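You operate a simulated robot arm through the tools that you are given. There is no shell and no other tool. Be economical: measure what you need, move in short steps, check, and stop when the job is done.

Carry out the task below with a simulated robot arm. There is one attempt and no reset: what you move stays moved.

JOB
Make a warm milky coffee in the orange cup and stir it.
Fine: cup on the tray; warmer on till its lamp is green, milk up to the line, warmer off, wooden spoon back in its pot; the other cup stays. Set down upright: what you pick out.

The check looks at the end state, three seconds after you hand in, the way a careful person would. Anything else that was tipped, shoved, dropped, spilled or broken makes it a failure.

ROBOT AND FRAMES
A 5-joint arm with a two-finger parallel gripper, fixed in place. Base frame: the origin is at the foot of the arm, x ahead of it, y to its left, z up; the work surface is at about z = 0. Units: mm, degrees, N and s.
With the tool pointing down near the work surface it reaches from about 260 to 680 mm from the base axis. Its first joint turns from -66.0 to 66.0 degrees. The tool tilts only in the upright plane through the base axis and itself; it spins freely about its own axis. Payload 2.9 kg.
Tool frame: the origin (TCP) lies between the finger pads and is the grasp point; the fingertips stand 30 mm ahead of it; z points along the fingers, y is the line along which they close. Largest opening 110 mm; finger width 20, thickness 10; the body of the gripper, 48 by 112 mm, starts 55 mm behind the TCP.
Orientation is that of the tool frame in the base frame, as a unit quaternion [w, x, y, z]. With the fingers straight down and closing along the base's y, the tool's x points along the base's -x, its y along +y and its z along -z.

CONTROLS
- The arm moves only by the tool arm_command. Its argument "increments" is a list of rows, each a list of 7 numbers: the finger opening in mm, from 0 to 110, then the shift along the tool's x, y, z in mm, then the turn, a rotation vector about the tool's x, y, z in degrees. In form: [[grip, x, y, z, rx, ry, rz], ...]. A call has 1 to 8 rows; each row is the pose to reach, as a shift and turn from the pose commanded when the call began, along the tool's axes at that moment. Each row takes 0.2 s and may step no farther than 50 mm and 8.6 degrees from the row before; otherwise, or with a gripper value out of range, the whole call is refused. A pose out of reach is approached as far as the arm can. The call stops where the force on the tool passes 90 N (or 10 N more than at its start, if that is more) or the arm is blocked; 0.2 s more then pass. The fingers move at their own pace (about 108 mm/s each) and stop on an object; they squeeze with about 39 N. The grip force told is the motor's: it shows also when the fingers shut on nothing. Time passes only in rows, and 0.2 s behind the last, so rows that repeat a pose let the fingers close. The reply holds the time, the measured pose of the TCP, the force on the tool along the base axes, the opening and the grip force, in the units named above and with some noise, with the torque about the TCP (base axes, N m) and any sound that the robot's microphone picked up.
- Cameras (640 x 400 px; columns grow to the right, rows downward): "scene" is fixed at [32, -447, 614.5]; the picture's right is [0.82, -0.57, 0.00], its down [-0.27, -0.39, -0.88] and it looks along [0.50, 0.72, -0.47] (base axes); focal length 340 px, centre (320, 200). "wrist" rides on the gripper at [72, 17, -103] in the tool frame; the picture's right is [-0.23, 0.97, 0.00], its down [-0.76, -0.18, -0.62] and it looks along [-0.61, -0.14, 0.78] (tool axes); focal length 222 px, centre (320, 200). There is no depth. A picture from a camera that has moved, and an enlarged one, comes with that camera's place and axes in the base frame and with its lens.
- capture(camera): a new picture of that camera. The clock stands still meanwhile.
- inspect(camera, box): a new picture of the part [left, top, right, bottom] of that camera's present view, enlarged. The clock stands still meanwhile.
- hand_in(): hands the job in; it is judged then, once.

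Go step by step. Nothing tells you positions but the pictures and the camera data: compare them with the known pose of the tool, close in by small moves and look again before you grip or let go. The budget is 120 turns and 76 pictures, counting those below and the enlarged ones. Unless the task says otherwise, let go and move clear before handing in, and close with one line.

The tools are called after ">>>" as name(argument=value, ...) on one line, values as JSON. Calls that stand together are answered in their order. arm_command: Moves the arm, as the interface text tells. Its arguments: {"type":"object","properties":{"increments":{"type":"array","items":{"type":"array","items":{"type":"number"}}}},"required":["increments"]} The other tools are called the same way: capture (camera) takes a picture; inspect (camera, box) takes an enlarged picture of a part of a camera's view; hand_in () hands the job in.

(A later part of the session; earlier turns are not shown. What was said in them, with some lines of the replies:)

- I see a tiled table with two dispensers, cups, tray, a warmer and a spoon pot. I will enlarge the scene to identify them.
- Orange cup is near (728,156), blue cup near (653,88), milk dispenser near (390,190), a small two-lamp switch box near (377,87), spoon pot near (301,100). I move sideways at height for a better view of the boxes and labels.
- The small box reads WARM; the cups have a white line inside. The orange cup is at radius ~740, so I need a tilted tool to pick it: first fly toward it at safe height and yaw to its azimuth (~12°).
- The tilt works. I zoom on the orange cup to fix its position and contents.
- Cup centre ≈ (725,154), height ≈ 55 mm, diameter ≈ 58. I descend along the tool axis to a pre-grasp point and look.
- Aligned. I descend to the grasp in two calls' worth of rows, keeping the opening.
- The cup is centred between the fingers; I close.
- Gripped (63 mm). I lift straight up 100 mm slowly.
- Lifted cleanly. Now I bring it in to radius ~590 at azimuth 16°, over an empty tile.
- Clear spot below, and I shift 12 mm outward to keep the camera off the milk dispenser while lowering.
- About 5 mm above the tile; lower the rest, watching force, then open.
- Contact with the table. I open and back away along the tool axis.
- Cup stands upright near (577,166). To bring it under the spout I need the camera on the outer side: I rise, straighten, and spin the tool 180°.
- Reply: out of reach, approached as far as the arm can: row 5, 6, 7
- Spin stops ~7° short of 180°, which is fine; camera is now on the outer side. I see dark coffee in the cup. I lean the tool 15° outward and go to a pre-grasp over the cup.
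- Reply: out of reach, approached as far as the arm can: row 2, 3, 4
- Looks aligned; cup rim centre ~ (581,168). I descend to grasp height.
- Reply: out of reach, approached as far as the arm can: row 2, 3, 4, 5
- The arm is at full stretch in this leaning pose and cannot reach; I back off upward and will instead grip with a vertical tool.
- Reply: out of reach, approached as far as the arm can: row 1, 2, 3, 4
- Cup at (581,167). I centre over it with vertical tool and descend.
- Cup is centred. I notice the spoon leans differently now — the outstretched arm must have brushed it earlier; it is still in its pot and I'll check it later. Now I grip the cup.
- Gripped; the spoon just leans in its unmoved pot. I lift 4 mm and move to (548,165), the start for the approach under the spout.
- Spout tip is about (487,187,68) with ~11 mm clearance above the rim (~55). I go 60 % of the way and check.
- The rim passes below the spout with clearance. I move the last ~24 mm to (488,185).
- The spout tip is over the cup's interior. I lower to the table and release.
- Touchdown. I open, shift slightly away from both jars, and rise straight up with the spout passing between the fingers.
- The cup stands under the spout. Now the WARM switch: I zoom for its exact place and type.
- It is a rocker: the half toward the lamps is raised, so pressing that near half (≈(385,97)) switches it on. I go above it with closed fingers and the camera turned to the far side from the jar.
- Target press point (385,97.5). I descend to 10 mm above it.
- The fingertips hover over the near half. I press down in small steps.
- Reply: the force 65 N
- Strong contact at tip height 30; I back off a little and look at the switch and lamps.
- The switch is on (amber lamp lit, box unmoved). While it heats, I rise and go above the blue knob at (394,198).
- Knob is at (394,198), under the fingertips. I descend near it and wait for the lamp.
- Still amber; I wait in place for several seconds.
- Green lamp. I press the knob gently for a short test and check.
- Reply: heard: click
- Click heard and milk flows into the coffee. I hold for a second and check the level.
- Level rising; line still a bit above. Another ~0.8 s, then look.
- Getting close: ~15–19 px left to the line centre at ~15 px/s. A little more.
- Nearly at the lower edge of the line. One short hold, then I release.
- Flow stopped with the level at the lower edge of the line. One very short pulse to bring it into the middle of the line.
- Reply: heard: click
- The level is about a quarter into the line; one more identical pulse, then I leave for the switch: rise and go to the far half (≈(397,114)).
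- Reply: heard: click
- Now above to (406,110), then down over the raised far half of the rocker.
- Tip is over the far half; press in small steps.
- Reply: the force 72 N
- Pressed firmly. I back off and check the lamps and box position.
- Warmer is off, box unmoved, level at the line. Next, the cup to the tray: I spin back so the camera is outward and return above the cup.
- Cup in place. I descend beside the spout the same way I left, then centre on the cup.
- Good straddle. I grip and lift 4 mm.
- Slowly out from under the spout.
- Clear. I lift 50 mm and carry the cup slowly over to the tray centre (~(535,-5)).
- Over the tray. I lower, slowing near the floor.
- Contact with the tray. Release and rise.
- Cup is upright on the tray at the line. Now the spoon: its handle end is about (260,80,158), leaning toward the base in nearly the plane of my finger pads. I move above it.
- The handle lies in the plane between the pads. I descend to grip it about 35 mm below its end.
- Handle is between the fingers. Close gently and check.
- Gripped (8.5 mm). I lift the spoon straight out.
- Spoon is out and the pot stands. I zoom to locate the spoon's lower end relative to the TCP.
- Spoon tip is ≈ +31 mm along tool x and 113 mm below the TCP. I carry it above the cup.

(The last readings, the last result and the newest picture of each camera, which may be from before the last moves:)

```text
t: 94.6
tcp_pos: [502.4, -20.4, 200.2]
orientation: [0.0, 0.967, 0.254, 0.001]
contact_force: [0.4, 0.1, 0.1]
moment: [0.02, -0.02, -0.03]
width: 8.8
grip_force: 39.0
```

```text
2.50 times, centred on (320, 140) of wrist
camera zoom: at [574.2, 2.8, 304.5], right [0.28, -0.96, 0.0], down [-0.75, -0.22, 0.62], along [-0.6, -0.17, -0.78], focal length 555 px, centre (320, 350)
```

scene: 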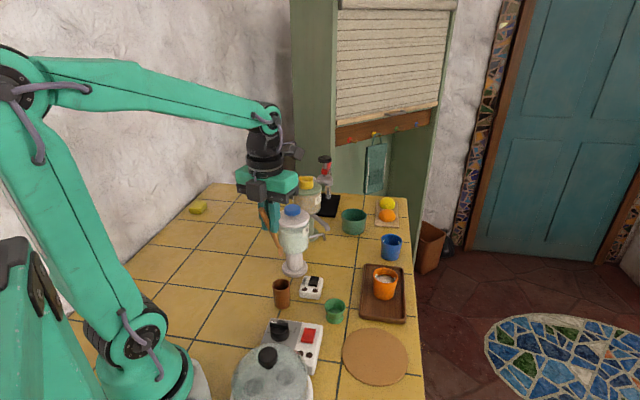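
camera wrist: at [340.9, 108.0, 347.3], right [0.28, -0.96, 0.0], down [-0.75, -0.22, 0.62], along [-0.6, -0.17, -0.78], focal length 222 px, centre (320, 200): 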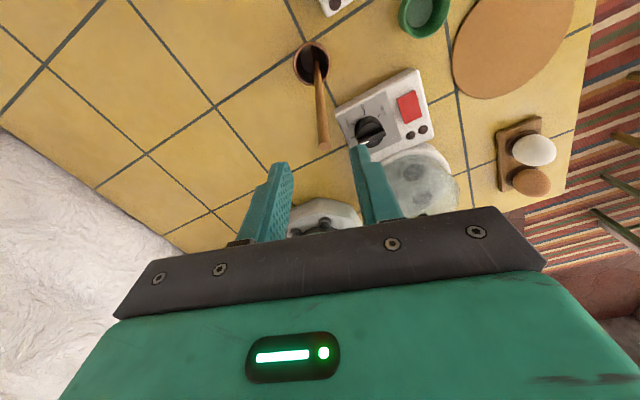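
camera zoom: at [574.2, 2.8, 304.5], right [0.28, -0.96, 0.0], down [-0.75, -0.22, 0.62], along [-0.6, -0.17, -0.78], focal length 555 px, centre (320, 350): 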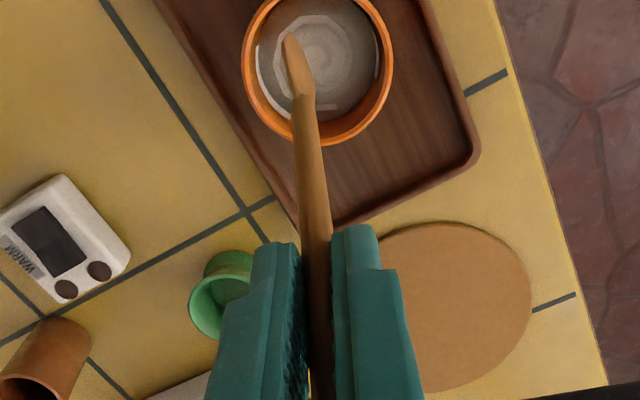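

The tip is above the cup interior. I lower the spoon into the coffee.

>>> arm_command(increments=[[0, 0, 3, 8, 0, 0, 0], [0, 0, 3, 18, 0, 0, 0], [0, 0, 3, 30, 0, 0, 0], [0, 0, 3, 42, 0, 0, 0], [0, 0, 3, 52, 0, 0, 0], [0, 0, 3, 60, 0, 0, 0], [0, 0, 3, 60, 0, 0, 0]])

>>> inspect(camera="wrist", box=[230, 60, 410, 220])

```text
t: 96.2
tcp_pos: [506.3, -23.4, 141.5]
orientation: [0.0, 0.967, 0.254, 0.001]
contact_force: [0.2, -0.8, -0.2]
moment: [-0.06, -0.01, -0.02]
width: 8.7
grip_force: 39.1
```

```text
2.50 times, centred on (320, 140) of wrist
camera zoom: at [579.0, -0.2, 244.9], right [0.28, -0.96, 0.0], down [-0.75, -0.22, 0.62], along [-0.6, -0.17, -0.78], focal length 555 px, centre (320, 350)
```

zoom: 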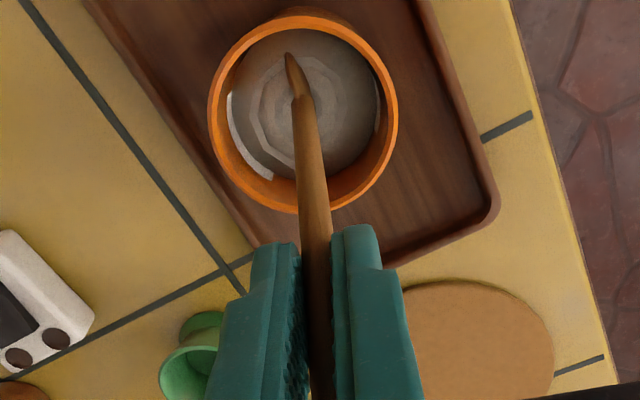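

About 10 mm of the spoon is submerged; I go 14 mm deeper while watching the force.

>>> arm_command(increments=[[0, 1, 0, 4, 0, 0, 0], [0, 1, 0, 8, 0, 0, 0], [0, 1, 0, 11, 0, 0, 0], [0, 1, 0, 14, 0, 0, 0], [0, 1, 0, 14, 0, 0, 0]])

```text
t: 97.4
tcp_pos: [506.7, -22.8, 130.5]
orientation: [0.0, 0.967, 0.254, 0.001]
contact_force: [-9.5, -1.3, 25.4]
moment: [0.22, 0.36, 0.12]
width: 8.7
grip_force: 38.7
```

Touching the far lower wall; I raise 8 mm and shift 12 mm back toward the cup centre, then stir in circles.

>>> arm_command(increments=[[0, -4, 0, -5, 0, 0, 0], [0, -8, 0, -8, 0, 0, 0], [0, -12, 0, -8, 0, 0, 0], [0, -12, 0, -8, 0, 0, 0]])

>>> arm_command(increments=[[0, 8, 0, 0, 0, 0, 0], [0, 5.7, 5.7, 0, 0, 0, 0], [0, 0, 8, 0, 0, 0, 0], [0, -5.7, 5.7, 0, 0, 0, 0], [0, -8, 0, 0, 0, 0, 0], [0, -5.7, -5.7, 0, 0, 0, 0], [0, 0, -8, 0, 0, 0, 0], [0, 5.7, -5.7, 0, 0, 0, 0]])

```text
t: 98.4
tcp_pos: [497.1, -30.1, 135.6]
orientation: [0.0, 0.967, 0.253, 0.0]
contact_force: [-0.3, -0.7, 0.1]
moment: [0.0, 0.01, 0.0]
width: 8.9
grip_force: 39.0
```

```text
t: 100.2
tcp_pos: [498.9, -18.3, 134.8]
orientation: [0.001, 0.967, 0.255, 0.0]
contact_force: [1.2, -0.2, -0.2]
moment: [-0.01, -0.05, -0.02]
width: 8.5
grip_force: 39.1
```

Free stirring with no contact. Three more circles, then a look.

>>> arm_command(increments=[[0, 2.3, 5.7, 0, 0, 0, 0], [0, 0, 11.4, 0, 0, 0, 0], [0, -5.7, 13.7, 0, 0, 0, 0], [0, -11.4, 11.4, 0, 0, 0, 0], [0, -13.7, 5.7, 0, 0, 0, 0], [0, -11.4, 0, 0, 0, 0, 0], [0, -5.7, -2.3, 0, 0, 0, 0], [0, 0, 0, 0, 0, 0, 0]])

>>> arm_command(increments=[[0, 2.3, 5.7, 0, 0, 0, 0], [0, 0, 11.4, 0, 0, 0, 0], [0, -5.7, 13.7, 0, 0, 0, 0], [0, -11.4, 11.4, 0, 0, 0, 0], [0, -13.7, 5.7, 0, 0, 0, 0], [0, -11.4, 0, 0, 0, 0, 0], [0, -5.7, -2.3, 0, 0, 0, 0], [0, 0, 0, 0, 0, 0, 0]])

>>> arm_command(increments=[[0, 2.3, 5.7, 0, 0, 0, 0], [0, 0, 11.4, 0, 0, 0, 0], [0, -5.7, 13.7, 0, 0, 0, 0], [0, -11.4, 11.4, 0, 0, 0, 0], [0, -13.7, 5.7, 0, 0, 0, 0], [0, -11.4, 0, 0, 0, 0, 0], [0, -5.7, -2.3, 0, 0, 0, 0], [0, -5.7, 5.7, 0, 0, 0, 0]])

>>> inspect(camera="wrist", box=[230, 60, 410, 220])

```text
t: 102.0
tcp_pos: [498.6, -20.9, 133.9]
orientation: [-0.001, 0.967, 0.254, 0.0]
contact_force: [0.1, 0.1, -0.3]
moment: [-0.01, -0.04, 0.01]
width: 8.7
grip_force: 38.5
```

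```text
t: 103.8
tcp_pos: [497.5, -19.8, 136.9]
orientation: [0.001, 0.967, 0.254, -0.001]
contact_force: [0.5, -0.4, -0.5]
moment: [0.02, 0.02, 0.01]
width: 8.6
grip_force: 38.8
```

```text
t: 105.6
tcp_pos: [496.0, -27.7, 135.1]
orientation: [0.0, 0.967, 0.254, 0.0]
contact_force: [-0.5, -0.1, -0.5]
moment: [0.01, -0.01, 0.0]
width: 8.5
grip_force: 39.3
```

```text
2.50 times, centred on (320, 140) of wrist
camera zoom: at [568.1, -5.4, 239.0], right [0.28, -0.96, 0.0], down [-0.75, -0.22, 0.62], along [-0.6, -0.18, -0.78], focal length 555 px, centre (320, 350)
```

zoom: 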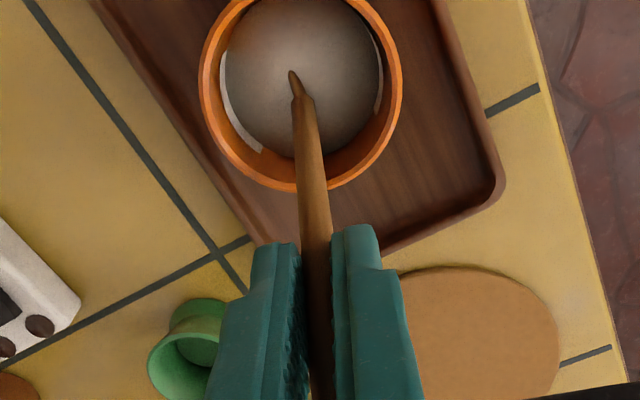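

The coffee is evenly mixed. I lift the spoon straight out slowly and carry it back above its pot.

>>> arm_command(increments=[[0, 0, 0, -8, 0, 0, 0], [0, 0, 0, -20, 0, 0, 0], [0, 0, 0, -35, 0, 0, 0], [0, 0, 0, -50, 0, 0, 0], [0, 0, 0, -70, 0, 0, 0], [0, 0, 0, -95, 0, 0, 0], [0, 0, 0, -120, 0, 0, 0], [0, 0, 0, -125, 0, 0, 0]])

>>> arm_command(increments=[[0, -8, -13, 0, 0, 0, 0], [0, -26, -41, 0, 0, 0, 0], [0, -46, -73, 0, 0, 0, 0], [0, -66, -104, 0, 0, 0, 0], [0, -86, -136, 0, 0, 0, 0], [0, -105, -167, 0, 0, 0, 0], [0, -121, -193, 0, 0, 0, 0], [0, -130.2, -206.9, 0, 0, 0, 0]])

>>> arm_command(increments=[[0, 0, 0, 5, 0, 0, 0], [0, 0, 0, 15, 0, 0, 0], [0, 0, 0, 25, 0, 0, 0], [0, 0, 0, 25, 0, 0, 0]])

>>> inspect(camera="wrist", box=[240, 20, 400, 180])

```text
t: 107.4
tcp_pos: [498.6, -25.5, 259.1]
orientation: [0.0, 0.967, 0.253, 0.001]
contact_force: [-0.2, 0.4, -1.5]
moment: [0.03, 0.0, 0.0]
width: 8.5
grip_force: 38.7
```

```text
t: 109.2
tcp_pos: [280.5, 87.1, 261.1]
orientation: [0.0, 0.968, 0.253, -0.001]
contact_force: [0.7, 0.1, 0.3]
moment: [0.01, -0.01, 0.0]
width: 8.6
grip_force: 38.6
```

```text
t: 110.2
tcp_pos: [281.9, 89.1, 234.3]
orientation: [0.0, 0.967, 0.254, 0.0]
contact_force: [0.5, 0.5, 0.0]
moment: [0.0, 0.02, -0.05]
width: 8.8
grip_force: 38.7
```

```text
2.50 times, centred on (320, 100) of wrist
camera zoom: at [353.9, 110.9, 337.7], right [0.28, -0.96, 0.0], down [-0.75, -0.22, 0.62], along [-0.6, -0.17, -0.78], focal length 555 px, centre (320, 450)
```

zoom: 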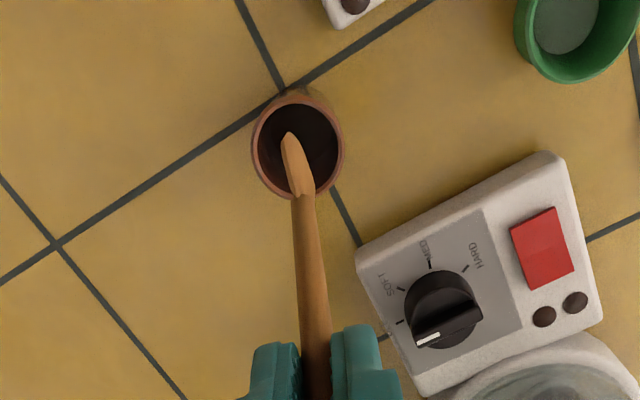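

Grip unchanged and the tip is over the pot's mouth, same position as when extracted. I lower it in.

>>> arm_command(increments=[[0, -2, 0, 20, 0, 0, 0], [0, -2, 0, 40, 0, 0, 0], [0, -2, 0, 55, 0, 0, 0], [0, -2, 0, 70, 0, 0, 0], [0, -2, 0, 85, 0, 0, 0], [0, -2, 0, 95, 0, 0, 0], [0, -2, 0, 102, 0, 0, 0]])

>>> inspect(camera="scene", box=[230, 210, 330, 310])

```text
t: 111.8
tcp_pos: [280.1, 87.5, 134.7]
orientation: [0.0, 0.967, 0.254, 0.0]
contact_force: [0.3, 0.1, -0.8]
moment: [0.02, -0.05, -0.01]
width: 8.7
grip_force: 38.6
```

```text
4.00 times, centred on (280, 260) of scene
camera zoom: at [32.0, -447.0, 614.5], right [0.82, -0.57, 0.0], down [-0.27, -0.39, -0.88], along [0.5, 0.72, -0.47], focal length 1360 px, centre (480, -40)
```

zoom: 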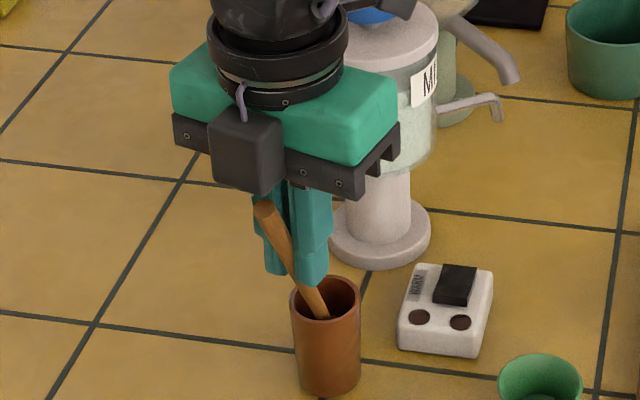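

Spoon is inside the pot, no contact force. I lower 5 mm more, release and rise straight up.

>>> arm_command(increments=[[0, 0, 0, 3, 0, 0, 0], [0, 0, 0, 5, 0, 0, 0], [0, 0, 0, 5, 0, 0, 0]])

>>> arm_command(increments=[[12, 0, 0, 0, 0, 0, 0], [25, 0, 0, 0, 0, 0, 0], [40, 0, 0, 0, 0, 0, 0], [40, 0, 0, 0, 0, 0, 0], [40, 0, 0, -20, 0, 0, 0], [40, 0, 0, -60, 0, 0, 0], [40, 0, 0, -105, 0, 0, 0], [40, 0, 0, -150, 0, 0, 0]])

>>> capture(camera="scene")

```text
t: 112.6
tcp_pos: [278.8, 87.6, 128.6]
orientation: [0.0, 0.967, 0.254, 0.0]
contact_force: [-0.2, 0.3, -1.5]
moment: [0.0, -0.03, -0.01]
width: 8.6
grip_force: 39.1
```

```text
t: 114.4
tcp_pos: [277.2, 92.1, 278.6]
orientation: [-0.001, 0.967, 0.254, 0.0]
contact_force: [0.3, 0.8, -0.7]
moment: [-0.01, 0.01, -0.01]
width: 40.2
grip_force: 0.2
```

```text
1 pictures are left
```

scene: 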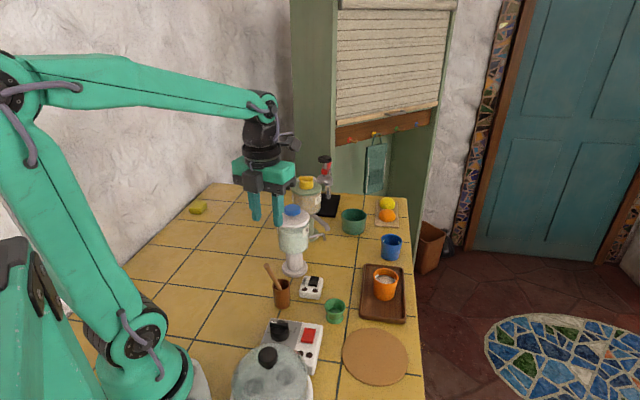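

One last look at the whole working area before handing in.

>>> inspect(camera="scene", box=[250, 190, 430, 330])

```text
2.86 times, centred on (340, 260) of scene
camera zoom: at [32.0, -447.0, 614.5], right [0.82, -0.57, 0.0], down [-0.27, -0.39, -0.88], along [0.5, 0.72, -0.47], focal length 972 px, centre (263, 29)
```

zoom: 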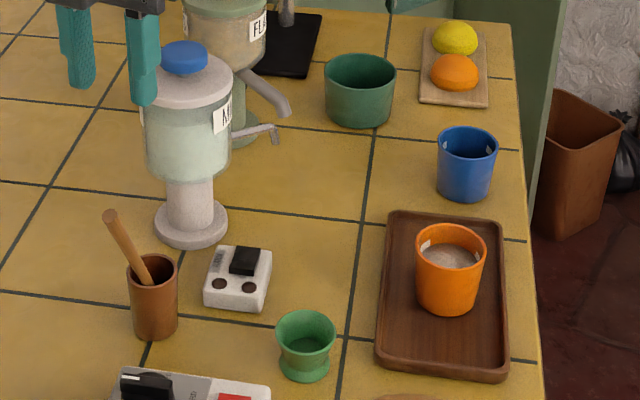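

The cup is upright on the tray with mixed milky coffee, the warmer is off, the spoon is in its pot, and the blue cup is untouched. The gripper is open and clear, so I hand in.

>>> hand_in()

```text
The job is handed in.
```

The job is handed in: the orange cup stands on the tray with the coffee stirred and milk up to the line. The warmer is off after its lamp went green, the spoon is back in its pot, and the blue cup was not touched. Early on the stretched-out arm brushed the spoon, so it leans differently in the pot than at the start; the pot did not move.
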